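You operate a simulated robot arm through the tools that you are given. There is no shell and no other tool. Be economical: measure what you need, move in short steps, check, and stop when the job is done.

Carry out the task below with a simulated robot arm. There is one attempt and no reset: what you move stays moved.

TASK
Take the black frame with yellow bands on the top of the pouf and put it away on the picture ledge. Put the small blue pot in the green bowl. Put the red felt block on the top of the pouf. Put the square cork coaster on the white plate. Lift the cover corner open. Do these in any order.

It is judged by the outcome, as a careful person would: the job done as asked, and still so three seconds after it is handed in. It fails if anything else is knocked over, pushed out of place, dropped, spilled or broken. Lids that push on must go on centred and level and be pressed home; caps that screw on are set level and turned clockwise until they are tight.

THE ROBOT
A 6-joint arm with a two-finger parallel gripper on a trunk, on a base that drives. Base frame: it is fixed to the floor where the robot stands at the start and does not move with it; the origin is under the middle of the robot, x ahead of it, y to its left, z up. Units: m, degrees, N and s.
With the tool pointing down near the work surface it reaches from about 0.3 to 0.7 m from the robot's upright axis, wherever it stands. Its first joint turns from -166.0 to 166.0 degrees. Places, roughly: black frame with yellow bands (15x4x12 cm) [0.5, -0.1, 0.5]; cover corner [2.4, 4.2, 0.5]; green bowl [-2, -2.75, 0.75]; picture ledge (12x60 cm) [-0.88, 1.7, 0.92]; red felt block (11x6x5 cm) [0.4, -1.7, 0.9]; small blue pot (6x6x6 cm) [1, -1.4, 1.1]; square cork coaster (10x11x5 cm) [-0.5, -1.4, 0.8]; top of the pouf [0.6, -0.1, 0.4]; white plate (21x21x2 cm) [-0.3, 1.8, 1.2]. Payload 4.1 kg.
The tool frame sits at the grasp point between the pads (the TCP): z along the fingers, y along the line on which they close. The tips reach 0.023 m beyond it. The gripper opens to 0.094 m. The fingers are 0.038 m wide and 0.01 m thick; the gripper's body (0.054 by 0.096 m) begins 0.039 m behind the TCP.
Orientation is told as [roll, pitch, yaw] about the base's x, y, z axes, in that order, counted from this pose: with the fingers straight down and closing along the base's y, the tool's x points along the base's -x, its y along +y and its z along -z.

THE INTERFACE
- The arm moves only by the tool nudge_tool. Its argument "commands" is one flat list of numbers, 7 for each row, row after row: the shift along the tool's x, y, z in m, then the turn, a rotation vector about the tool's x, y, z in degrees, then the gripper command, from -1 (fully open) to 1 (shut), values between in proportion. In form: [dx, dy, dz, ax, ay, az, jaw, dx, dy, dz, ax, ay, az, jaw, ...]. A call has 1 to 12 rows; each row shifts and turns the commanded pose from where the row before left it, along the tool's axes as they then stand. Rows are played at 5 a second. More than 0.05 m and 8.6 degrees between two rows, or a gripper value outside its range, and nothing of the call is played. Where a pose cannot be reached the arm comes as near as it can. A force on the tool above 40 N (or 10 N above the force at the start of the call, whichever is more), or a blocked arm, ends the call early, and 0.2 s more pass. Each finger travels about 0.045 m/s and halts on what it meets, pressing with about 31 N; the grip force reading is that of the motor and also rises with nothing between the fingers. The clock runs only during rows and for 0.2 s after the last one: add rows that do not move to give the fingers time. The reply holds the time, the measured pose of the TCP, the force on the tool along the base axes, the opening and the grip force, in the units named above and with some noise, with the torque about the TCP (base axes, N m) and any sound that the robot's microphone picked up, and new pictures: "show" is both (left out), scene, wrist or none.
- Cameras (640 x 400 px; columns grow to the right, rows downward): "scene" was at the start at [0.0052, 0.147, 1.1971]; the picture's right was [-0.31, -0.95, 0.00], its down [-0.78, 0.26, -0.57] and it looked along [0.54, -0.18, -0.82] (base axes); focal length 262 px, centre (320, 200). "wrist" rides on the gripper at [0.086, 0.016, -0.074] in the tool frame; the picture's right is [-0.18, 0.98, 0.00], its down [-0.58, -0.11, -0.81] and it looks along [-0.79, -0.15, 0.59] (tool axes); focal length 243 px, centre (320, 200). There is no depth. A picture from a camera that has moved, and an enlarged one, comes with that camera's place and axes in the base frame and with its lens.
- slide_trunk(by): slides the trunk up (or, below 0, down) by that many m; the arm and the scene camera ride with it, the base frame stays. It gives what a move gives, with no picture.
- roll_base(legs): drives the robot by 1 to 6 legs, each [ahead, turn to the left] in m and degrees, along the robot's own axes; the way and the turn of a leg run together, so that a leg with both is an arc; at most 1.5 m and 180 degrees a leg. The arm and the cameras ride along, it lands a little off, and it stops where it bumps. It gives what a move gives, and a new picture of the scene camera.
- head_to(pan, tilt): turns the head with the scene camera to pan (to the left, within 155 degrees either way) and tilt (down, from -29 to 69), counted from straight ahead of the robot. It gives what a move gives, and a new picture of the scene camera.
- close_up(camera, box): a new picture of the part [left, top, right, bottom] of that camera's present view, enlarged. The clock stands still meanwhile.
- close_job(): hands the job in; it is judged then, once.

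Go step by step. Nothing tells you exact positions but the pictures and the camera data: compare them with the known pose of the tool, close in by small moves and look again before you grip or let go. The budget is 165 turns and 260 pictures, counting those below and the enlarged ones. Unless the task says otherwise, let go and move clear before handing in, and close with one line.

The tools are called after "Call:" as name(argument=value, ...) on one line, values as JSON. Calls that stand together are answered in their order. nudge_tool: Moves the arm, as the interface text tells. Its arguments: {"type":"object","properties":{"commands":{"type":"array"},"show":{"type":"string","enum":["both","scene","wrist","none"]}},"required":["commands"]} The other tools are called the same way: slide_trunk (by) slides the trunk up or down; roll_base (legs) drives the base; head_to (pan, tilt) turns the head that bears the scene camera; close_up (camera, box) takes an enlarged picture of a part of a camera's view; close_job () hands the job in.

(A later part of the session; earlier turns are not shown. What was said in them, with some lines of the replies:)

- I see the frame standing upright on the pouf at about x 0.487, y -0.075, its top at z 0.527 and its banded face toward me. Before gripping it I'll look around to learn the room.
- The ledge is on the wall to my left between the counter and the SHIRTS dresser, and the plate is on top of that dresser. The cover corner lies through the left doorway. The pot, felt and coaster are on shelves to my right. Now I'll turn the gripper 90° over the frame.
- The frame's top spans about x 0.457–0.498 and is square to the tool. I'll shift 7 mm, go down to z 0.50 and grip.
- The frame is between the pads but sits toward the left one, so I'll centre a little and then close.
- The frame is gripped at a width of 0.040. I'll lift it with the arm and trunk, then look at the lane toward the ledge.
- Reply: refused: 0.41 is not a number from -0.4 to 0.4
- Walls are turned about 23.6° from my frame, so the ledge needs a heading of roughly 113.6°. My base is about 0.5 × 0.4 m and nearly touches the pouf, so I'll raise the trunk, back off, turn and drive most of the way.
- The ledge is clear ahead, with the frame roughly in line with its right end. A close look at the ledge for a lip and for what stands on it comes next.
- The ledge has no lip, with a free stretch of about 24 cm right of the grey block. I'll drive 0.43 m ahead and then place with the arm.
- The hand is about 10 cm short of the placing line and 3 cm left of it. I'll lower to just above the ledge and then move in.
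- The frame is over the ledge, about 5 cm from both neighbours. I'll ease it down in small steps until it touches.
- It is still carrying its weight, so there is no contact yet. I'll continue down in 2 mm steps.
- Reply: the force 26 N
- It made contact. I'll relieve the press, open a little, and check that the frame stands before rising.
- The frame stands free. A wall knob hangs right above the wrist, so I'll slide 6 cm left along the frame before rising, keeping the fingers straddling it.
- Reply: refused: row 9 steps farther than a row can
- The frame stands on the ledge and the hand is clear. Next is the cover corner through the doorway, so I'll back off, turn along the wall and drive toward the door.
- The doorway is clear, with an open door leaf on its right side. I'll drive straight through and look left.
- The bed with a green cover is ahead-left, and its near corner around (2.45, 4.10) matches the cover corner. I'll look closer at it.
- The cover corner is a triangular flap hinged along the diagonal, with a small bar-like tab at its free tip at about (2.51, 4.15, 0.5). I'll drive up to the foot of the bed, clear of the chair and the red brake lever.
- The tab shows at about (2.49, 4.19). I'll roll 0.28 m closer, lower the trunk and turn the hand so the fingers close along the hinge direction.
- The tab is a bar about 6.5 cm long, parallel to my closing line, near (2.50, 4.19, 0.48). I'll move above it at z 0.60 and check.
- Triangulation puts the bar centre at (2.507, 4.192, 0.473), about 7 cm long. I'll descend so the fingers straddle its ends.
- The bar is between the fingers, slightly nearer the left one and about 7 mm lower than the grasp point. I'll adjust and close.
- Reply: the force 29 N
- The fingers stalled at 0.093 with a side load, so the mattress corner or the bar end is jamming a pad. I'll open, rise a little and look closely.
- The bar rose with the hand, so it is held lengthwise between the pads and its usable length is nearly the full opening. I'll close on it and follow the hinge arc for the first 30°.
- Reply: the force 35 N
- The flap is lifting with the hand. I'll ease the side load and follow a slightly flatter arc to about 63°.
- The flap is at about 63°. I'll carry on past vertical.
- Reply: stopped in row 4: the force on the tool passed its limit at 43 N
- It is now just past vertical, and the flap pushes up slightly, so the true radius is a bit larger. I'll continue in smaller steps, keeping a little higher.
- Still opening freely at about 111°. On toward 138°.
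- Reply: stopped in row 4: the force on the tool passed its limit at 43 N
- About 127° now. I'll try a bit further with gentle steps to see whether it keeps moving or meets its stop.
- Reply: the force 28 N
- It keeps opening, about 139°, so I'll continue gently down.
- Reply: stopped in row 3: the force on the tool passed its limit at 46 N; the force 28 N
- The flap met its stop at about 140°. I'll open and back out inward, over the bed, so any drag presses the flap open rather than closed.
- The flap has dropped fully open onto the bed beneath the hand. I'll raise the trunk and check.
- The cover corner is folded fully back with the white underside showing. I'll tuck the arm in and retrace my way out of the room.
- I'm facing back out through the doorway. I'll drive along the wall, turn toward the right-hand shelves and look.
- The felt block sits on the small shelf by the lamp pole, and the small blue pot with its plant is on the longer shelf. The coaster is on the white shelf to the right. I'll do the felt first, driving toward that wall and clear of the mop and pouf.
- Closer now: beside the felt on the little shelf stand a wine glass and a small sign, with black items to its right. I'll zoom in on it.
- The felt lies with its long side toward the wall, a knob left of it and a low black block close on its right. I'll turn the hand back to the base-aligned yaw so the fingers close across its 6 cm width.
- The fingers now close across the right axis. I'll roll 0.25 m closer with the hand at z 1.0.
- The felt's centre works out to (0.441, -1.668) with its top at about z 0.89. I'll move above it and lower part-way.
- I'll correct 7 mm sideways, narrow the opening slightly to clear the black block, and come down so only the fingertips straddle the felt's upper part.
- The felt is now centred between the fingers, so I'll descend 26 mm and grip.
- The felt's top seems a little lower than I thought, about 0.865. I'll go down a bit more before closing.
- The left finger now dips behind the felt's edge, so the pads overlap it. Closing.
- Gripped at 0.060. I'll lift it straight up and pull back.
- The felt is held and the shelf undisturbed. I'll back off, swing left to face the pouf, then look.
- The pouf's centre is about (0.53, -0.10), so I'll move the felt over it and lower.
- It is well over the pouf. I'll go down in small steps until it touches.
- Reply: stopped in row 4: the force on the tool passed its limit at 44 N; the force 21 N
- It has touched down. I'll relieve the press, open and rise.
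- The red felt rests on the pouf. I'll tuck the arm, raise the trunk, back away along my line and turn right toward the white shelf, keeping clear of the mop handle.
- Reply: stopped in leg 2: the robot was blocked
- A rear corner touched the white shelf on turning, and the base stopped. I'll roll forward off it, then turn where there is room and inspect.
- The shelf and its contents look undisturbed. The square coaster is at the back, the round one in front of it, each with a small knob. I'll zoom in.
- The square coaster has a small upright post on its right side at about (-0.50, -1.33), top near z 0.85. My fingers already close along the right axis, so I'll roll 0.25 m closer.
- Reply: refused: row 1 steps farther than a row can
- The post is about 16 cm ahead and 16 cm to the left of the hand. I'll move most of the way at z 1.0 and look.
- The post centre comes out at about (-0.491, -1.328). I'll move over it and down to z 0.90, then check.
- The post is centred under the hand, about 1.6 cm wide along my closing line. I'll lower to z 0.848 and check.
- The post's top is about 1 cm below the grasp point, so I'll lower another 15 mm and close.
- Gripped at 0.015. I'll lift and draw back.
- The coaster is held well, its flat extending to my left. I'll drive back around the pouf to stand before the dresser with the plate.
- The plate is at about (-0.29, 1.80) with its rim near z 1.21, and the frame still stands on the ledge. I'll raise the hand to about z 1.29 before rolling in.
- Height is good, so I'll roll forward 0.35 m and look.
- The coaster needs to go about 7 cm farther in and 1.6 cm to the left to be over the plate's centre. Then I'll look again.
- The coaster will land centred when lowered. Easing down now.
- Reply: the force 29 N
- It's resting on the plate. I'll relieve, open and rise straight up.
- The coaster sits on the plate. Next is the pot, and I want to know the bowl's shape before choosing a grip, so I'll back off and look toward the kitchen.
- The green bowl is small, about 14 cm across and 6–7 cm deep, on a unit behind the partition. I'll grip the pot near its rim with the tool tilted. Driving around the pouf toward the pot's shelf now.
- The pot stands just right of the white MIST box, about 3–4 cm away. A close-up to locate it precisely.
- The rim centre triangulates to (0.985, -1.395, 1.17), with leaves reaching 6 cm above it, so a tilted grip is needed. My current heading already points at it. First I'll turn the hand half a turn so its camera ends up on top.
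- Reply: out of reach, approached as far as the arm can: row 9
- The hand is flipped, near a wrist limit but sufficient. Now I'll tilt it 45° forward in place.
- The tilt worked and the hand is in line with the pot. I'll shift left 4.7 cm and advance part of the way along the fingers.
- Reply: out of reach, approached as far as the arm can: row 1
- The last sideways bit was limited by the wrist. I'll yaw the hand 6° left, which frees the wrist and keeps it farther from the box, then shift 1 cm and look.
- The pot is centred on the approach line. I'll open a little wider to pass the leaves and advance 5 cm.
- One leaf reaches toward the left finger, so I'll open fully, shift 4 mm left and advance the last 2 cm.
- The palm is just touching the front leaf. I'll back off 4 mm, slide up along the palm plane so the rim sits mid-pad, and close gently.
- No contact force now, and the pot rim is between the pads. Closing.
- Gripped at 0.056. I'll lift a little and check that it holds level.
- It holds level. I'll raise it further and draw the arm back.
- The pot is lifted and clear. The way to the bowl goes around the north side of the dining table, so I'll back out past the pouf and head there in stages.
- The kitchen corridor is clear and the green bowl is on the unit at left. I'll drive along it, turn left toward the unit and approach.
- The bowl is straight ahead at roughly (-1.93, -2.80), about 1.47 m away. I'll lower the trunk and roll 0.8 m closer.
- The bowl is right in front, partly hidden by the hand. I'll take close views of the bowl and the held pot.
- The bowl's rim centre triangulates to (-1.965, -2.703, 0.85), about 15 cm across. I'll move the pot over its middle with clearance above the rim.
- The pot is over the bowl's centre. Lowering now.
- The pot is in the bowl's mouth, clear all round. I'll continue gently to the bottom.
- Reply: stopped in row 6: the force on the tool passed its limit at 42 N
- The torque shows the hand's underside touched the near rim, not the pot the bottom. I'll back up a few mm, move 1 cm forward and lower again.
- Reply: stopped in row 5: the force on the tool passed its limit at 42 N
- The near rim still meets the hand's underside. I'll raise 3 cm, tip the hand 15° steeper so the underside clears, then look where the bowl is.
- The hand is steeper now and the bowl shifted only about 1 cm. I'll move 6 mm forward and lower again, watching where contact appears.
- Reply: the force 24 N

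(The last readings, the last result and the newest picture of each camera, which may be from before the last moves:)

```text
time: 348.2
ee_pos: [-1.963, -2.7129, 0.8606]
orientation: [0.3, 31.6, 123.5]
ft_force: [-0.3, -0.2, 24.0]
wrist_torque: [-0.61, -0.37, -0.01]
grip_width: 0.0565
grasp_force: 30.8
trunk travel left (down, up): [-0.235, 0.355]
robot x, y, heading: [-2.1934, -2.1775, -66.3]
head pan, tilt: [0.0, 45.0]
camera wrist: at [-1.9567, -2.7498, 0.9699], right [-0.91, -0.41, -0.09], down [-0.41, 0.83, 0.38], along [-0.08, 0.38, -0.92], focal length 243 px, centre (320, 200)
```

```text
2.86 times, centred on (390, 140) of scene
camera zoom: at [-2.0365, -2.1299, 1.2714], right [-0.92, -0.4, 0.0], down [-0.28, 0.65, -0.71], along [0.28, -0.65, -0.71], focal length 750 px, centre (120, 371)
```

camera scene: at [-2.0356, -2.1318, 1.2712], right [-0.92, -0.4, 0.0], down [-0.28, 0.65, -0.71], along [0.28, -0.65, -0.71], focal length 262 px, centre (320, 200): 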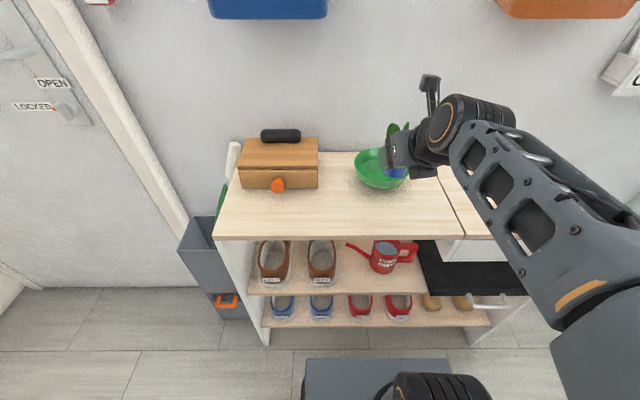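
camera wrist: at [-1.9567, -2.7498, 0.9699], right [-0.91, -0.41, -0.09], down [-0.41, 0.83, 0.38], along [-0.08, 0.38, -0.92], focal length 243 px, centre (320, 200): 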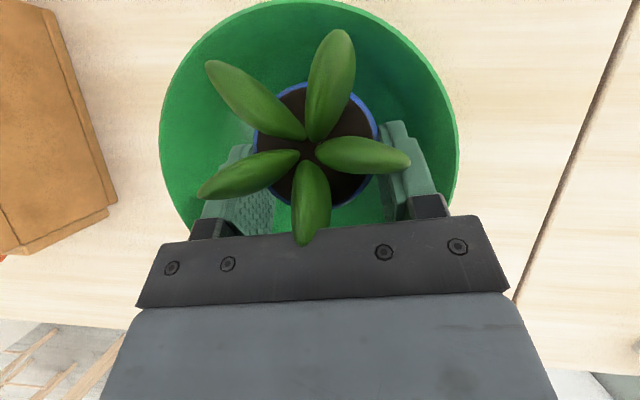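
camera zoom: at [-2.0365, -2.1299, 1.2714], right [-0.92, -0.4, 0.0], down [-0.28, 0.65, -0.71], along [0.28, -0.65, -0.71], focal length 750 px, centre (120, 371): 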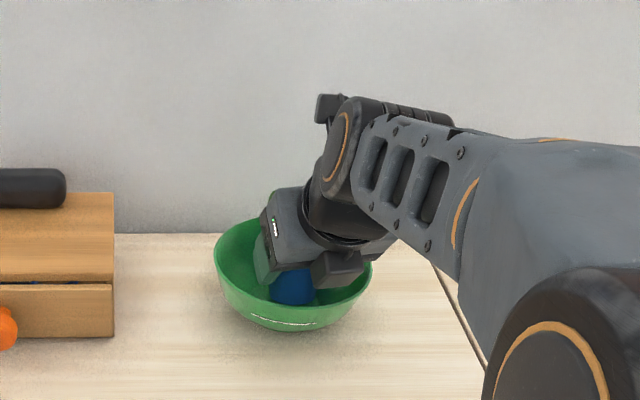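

Now the contact is ahead of the grasp point, so the pot's front bottom edge is on the bowl's bottom. I'll relieve and release gradually so it settles flat.

Call:
nudge_tool(commands=[0.0013, 0, -0.0021, 0, 0, 0, 1, 0, 0, 0, 0, 0, 0, -0.22, 0, 0, 0, 0, 0, 0, -0.28, 0, 0, 0, 0, 0, 0, -0.34, 0, 0, 0, 0, 0, 0, -0.34], show="wrist")

Call:
close_up(camera="scene", box=[310, 70, 470, 210])

```text
time: 349.4
ee_pos: [-1.963, -2.7135, 0.8607]
orientation: [0.2, 31.2, 123.5]
ft_force: [0.2, 0.0, 0.1]
wrist_torque: [0.0, -0.03, 0.03]
grip_width: 0.0631
grasp_force: 0.1
trunk travel left (down, up): [-0.235, 0.355]
robot x, y, heading: [-2.1928, -2.1816, -66.6]
head pan, tilt: [0.0, 45.0]
camera wrist: at [-1.9562, -2.7509, 0.9694], right [-0.91, -0.41, -0.09], down [-0.41, 0.83, 0.39], along [-0.08, 0.39, -0.92], focal length 243 px, centre (320, 200)
```

wrist: 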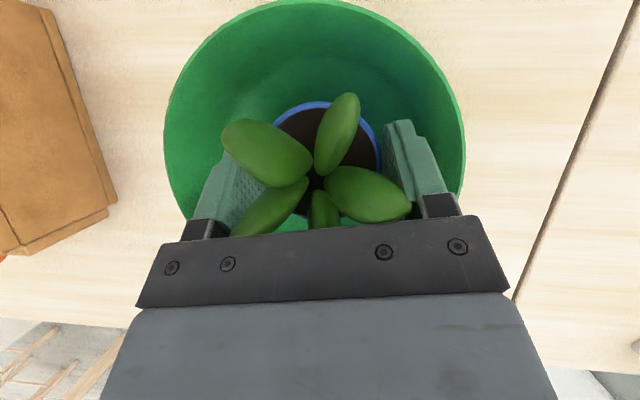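

```text
2.86 times, centred on (390, 140) of scene
camera zoom: at [-2.0357, -2.1316, 1.2712], right [-0.92, -0.4, 0.0], down [-0.28, 0.65, -0.71], along [0.28, -0.65, -0.71], focal length 750 px, centre (120, 371)
```

zoom: 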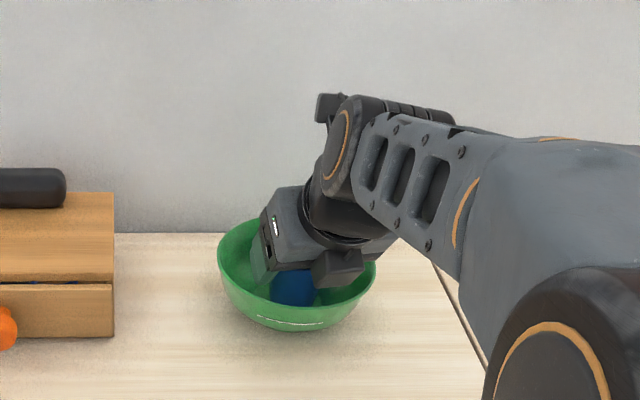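

The pot settled back. I'll open a bit more and withdraw back-and-up along the fingers.

Call:
nudge_tool(commands=[0, 0, 0, 0, 0, 0, -0.8, 0, 0, 0, 0, 0, 0, -0.8, 0, 0, -0.015, 0, 0, 0, -0.8, 0, 0, -0.02, 0, 0, 0, -0.8, 0, 0, 0, 0, 0, 0, -0.8], show="wrist")

Call:
close_up(camera="scene", box=[310, 70, 470, 210])

```text
time: 350.6
ee_pos: [-1.9722, -2.6987, 0.8906]
orientation: [0.3, 31.3, 123.5]
ft_force: [0.5, -0.5, -3.7]
wrist_torque: [0.03, -0.01, 0.02]
grip_width: 0.0765
grasp_force: 0.1
trunk travel left (down, up): [-0.235, 0.355]
robot x, y, heading: [-2.1924, -2.1849, -66.3]
head pan, tilt: [0.0, 45.0]
camera wrist: at [-1.9659, -2.736, 0.9993], right [-0.91, -0.41, -0.09], down [-0.41, 0.82, 0.39], along [-0.08, 0.39, -0.92], focal length 243 px, centre (320, 200)
```

wrist: 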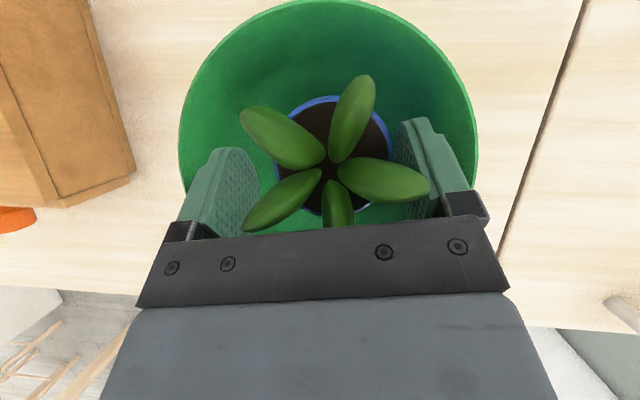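

```text
2.86 times, centred on (390, 140) of scene
camera zoom: at [-2.0357, -2.1318, 1.2711], right [-0.92, -0.4, 0.0], down [-0.28, 0.65, -0.71], along [0.28, -0.65, -0.71], focal length 750 px, centre (120, 371)
```

zoom: 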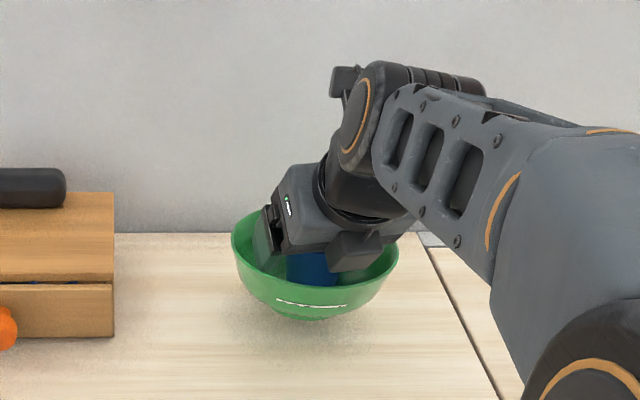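

Careful: the opening fingers wedged inside the bowl and lifted it. I'll set it straight back down along the same path, then narrow the fingers.

Call:
nudge_tool(commands=[0, 0, 0.015, 0, 0, 0, -0.8, 0, 0, 0.012, 0, 0, 0, -0.8, 0, 0, 0.004, 0, 0, 0, -0.8, 0, 0, 0.002, 0, 0, 0, -0.8], show="none")

Call:
close_up(camera="scene", box=[310, 70, 470, 210])

```text
time: 351.6
ee_pos: [-1.9629, -2.7136, 0.863]
orientation: [0.2, 31.3, 123.5]
ft_force: [-1.8, 1.1, -0.1]
wrist_torque: [0.02, 0.05, -0.06]
grip_width: 0.0777
grasp_force: 0.0
trunk travel left (down, up): [-0.235, 0.355]
robot x, y, heading: [-2.1901, -2.1812, -66.2]
head pan, tilt: [0.0, 45.0]
```

```text
2.86 times, centred on (390, 140) of scene
camera zoom: at [-2.0358, -2.1315, 1.2712], right [-0.92, -0.4, 0.0], down [-0.28, 0.65, -0.71], along [0.28, -0.65, -0.71], focal length 750 px, centre (120, 371)
```

zoom: 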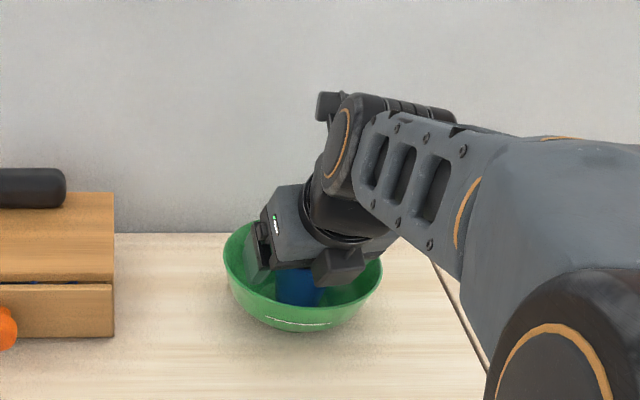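

The bowl is back on the surface. I'll narrow the fingers to 0.066 and check they are free.

Call:
nudge_tool(commands=[0, 0, 0, 0, 0, 0, -0.6, 0, 0, 0, 0, 0, 0, -0.42, 0, 0, 0, 0, 0, 0, -0.42, 0, 0, 0, 0, 0, 0, -0.42], show="wrist")

```text
time: 352.6
ee_pos: [-1.9631, -2.7125, 0.8621]
orientation: [0.3, 31.2, 123.4]
ft_force: [0.4, -0.1, -1.2]
wrist_torque: [-0.02, -0.01, -0.02]
grip_width: 0.0667
grasp_force: 0.1
trunk travel left (down, up): [-0.235, 0.355]
robot x, y, heading: [-2.1957, -2.1827, -66.4]
head pan, tilt: [0.0, 45.0]
camera wrist: at [-1.9565, -2.7501, 0.9711], right [-0.91, -0.41, -0.09], down [-0.41, 0.83, 0.39], along [-0.08, 0.39, -0.92], focal length 243 px, centre (320, 200)
```

wrist: 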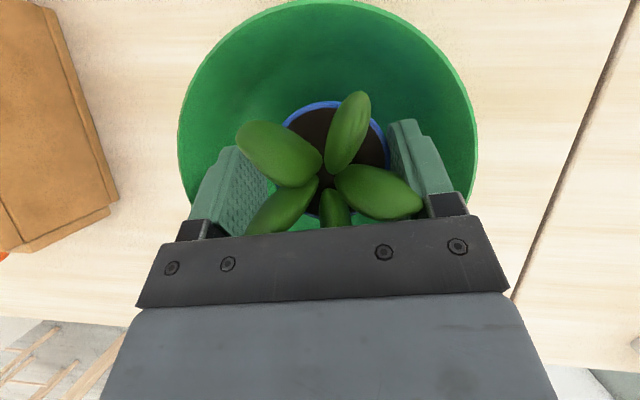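

A right-hand leaf overhangs that finger, so I should widen before leaving, but only once higher in the bowl. I'll shift 3 mm right, rise 12 mm and look.

Call:
nudge_tool(commands=[0, 0.003, 0, 0, 0, 0, -0.42, 0.0031, 0, -0.0051, 0, 0, 0, -0.42, 0.0031, 0, -0.0051, 0, 0, 0, -0.42, 0, 0, 0, 0, 0, 0, -0.42], show="wrist")

Call:
close_up(camera="scene", box=[310, 70, 470, 210])

```text
time: 353.6
ee_pos: [-1.9645, -2.7144, 0.873]
orientation: [0.3, 31.3, 123.5]
ft_force: [0.4, 0.2, 0.7]
wrist_torque: [0.01, 0.03, 0.02]
grip_width: 0.0664
grasp_force: 0.1
trunk travel left (down, up): [-0.235, 0.355]
robot x, y, heading: [-2.1915, -2.1799, -66.4]
head pan, tilt: [0.0, 45.0]
camera wrist: at [-1.9588, -2.7518, 0.983], right [-0.91, -0.41, -0.09], down [-0.41, 0.83, 0.39], along [-0.08, 0.39, -0.92], focal length 243 px, centre (320, 200)
```

wrist: 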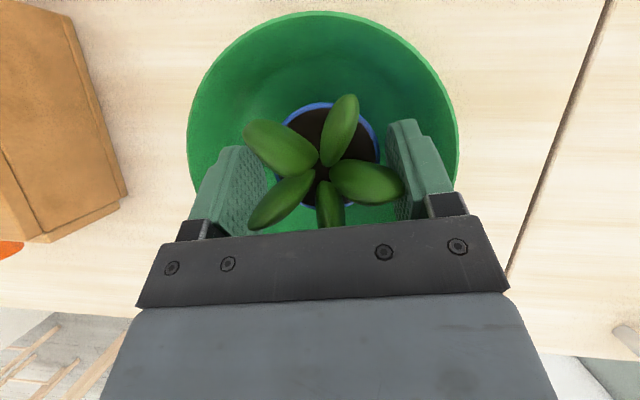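

```text
2.86 times, centred on (390, 140) of scene
camera zoom: at [-2.0357, -2.1316, 1.2712], right [-0.92, -0.4, 0.0], down [-0.28, 0.65, -0.71], along [0.28, -0.65, -0.71], focal length 750 px, centre (120, 371)
```

zoom: 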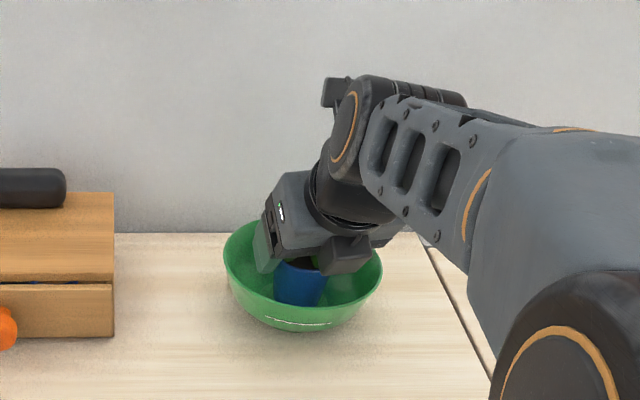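

The pot stands upright in the bowl, which stayed put. Opening slightly at this height, then rising in small steps.

Call:
nudge_tool(commands=[0, 0, 0, 0, 0, 0, -0.52, 0, 0, 0, 0, 0, 0, -0.58, 0.0031, 0, -0.0051, 0, 0, 0, -0.58, 0.0031, 0, -0.0051, 0, 0, 0, -0.58, 0, 0, 0, 0, 0, 0, -0.58], show="wrist")

Call:
close_up(camera="scene", box=[310, 70, 470, 210])

```text
time: 354.8
ee_pos: [-1.9647, -2.7135, 0.887]
orientation: [0.3, 31.2, 123.5]
ft_force: [-1.0, -0.6, -0.2]
wrist_torque: [-0.02, -0.05, 0.01]
grip_width: 0.0743
grasp_force: 0.1
trunk travel left (down, up): [-0.235, 0.355]
robot x, y, heading: [-2.1966, -2.1817, -66.5]
head pan, tilt: [0.0, 45.0]
camera wrist: at [-1.9588, -2.7518, 0.9953], right [-0.91, -0.41, -0.09], down [-0.41, 0.83, 0.39], along [-0.08, 0.39, -0.92], focal length 243 px, centre (320, 200)
```

wrist: 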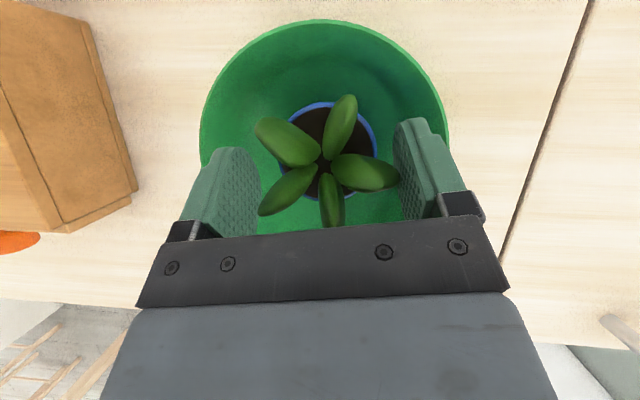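

```text
2.86 times, centred on (390, 140) of scene
camera zoom: at [-2.0357, -2.1316, 1.2712], right [-0.92, -0.4, 0.0], down [-0.28, 0.65, -0.71], along [0.28, -0.65, -0.71], focal length 750 px, centre (120, 371)
```

zoom: 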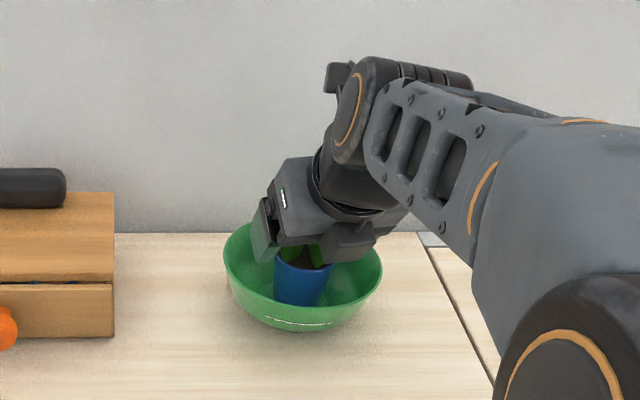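

All clear: the leaves are inside the finger gap and the bowl is still. I'll widen and rise straight up, then back away.

Call:
nudge_tool(commands=[0, 0.002, 0, 0, 0, 0, -0.7, 0.0052, 0, -0.0086, 0, 0, 0, -0.8, 0.0103, 0, -0.0171, 0, 0, 0, -0.8, 0.0155, 0, -0.0257, 0, 0, 0, -0.8, 0.0206, 0, -0.0343, 0, 0, 0, -0.8, 0.0206, 0, -0.0343, 0, 0, 0, -0.8, -0.0343, 0, -0.0206, 0, 0, 0, -0.8, -0.0343, 0, -0.0206, 0, 0, 0, -0.8, -0.0343, 0, -0.0206, 0, 0, 0, -0.8], show="both")

Call:
close_up(camera="scene", box=[310, 70, 470, 210])

```text
time: 356.8
ee_pos: [-2.0326, -2.6144, 1.0244]
orientation: [0.2, 31.2, 123.4]
ft_force: [-0.9, 0.2, -0.1]
wrist_torque: [0.05, 0.03, 0.03]
grip_width: 0.0846
grasp_force: 0.0
trunk travel left (down, up): [-0.235, 0.355]
robot x, y, heading: [-2.1927, -2.1814, -66.4]
head pan, tilt: [0.0, 45.0]
camera scene: at [-2.0356, -2.1319, 1.2712], right [-0.92, -0.4, 0.0], down [-0.28, 0.65, -0.71], along [0.28, -0.65, -0.71], focal length 262 px, centre (320, 200)
camera wrist: at [-2.0271, -2.6524, 1.1343], right [-0.91, -0.41, -0.09], down [-0.41, 0.83, 0.39], along [-0.08, 0.39, -0.92], focal length 243 px, centre (320, 200)
```

scene: 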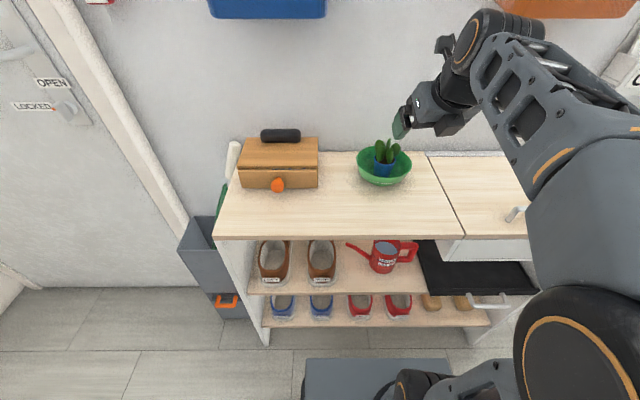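
wrist: 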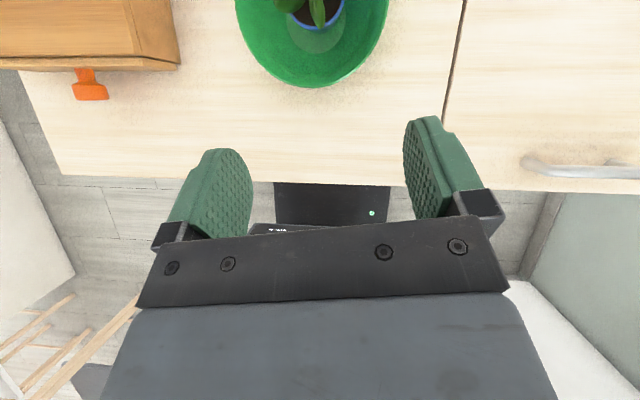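

```text
2.86 times, centred on (390, 140) of scene
camera zoom: at [-2.0356, -2.1319, 1.2712], right [-0.92, -0.4, 0.0], down [-0.28, 0.65, -0.71], along [0.28, -0.65, -0.71], focal length 750 px, centre (120, 371)
```

zoom: 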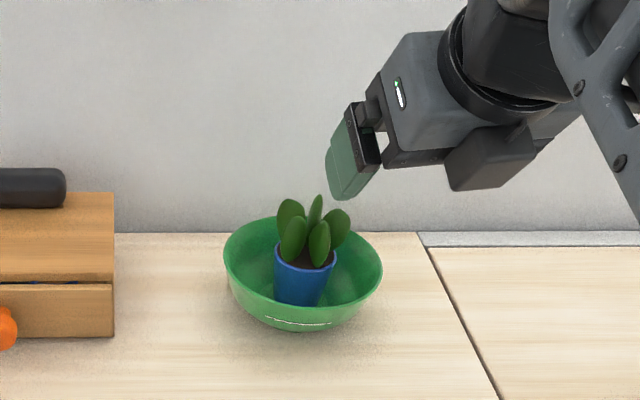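

The pot stands upright in the green bowl and the hand is clear. I last saw the frame on the ledge, the coaster on the plate, the felt on the pouf and the cover corner folded open, so I'm handing in.

Call:
close_job()

```text
The job is handed in.
```

I did all five tasks and handed the job in. The frame is on the picture ledge, the pot is upright in the green bowl, and the felt block is on the pouf. The coaster is on the white plate and the cover corner is folded open. Two slips: I lifted the green bowl briefly and it ended about 1 cm from where it stood, and my base bumped the white shelf without visibly moving anything.
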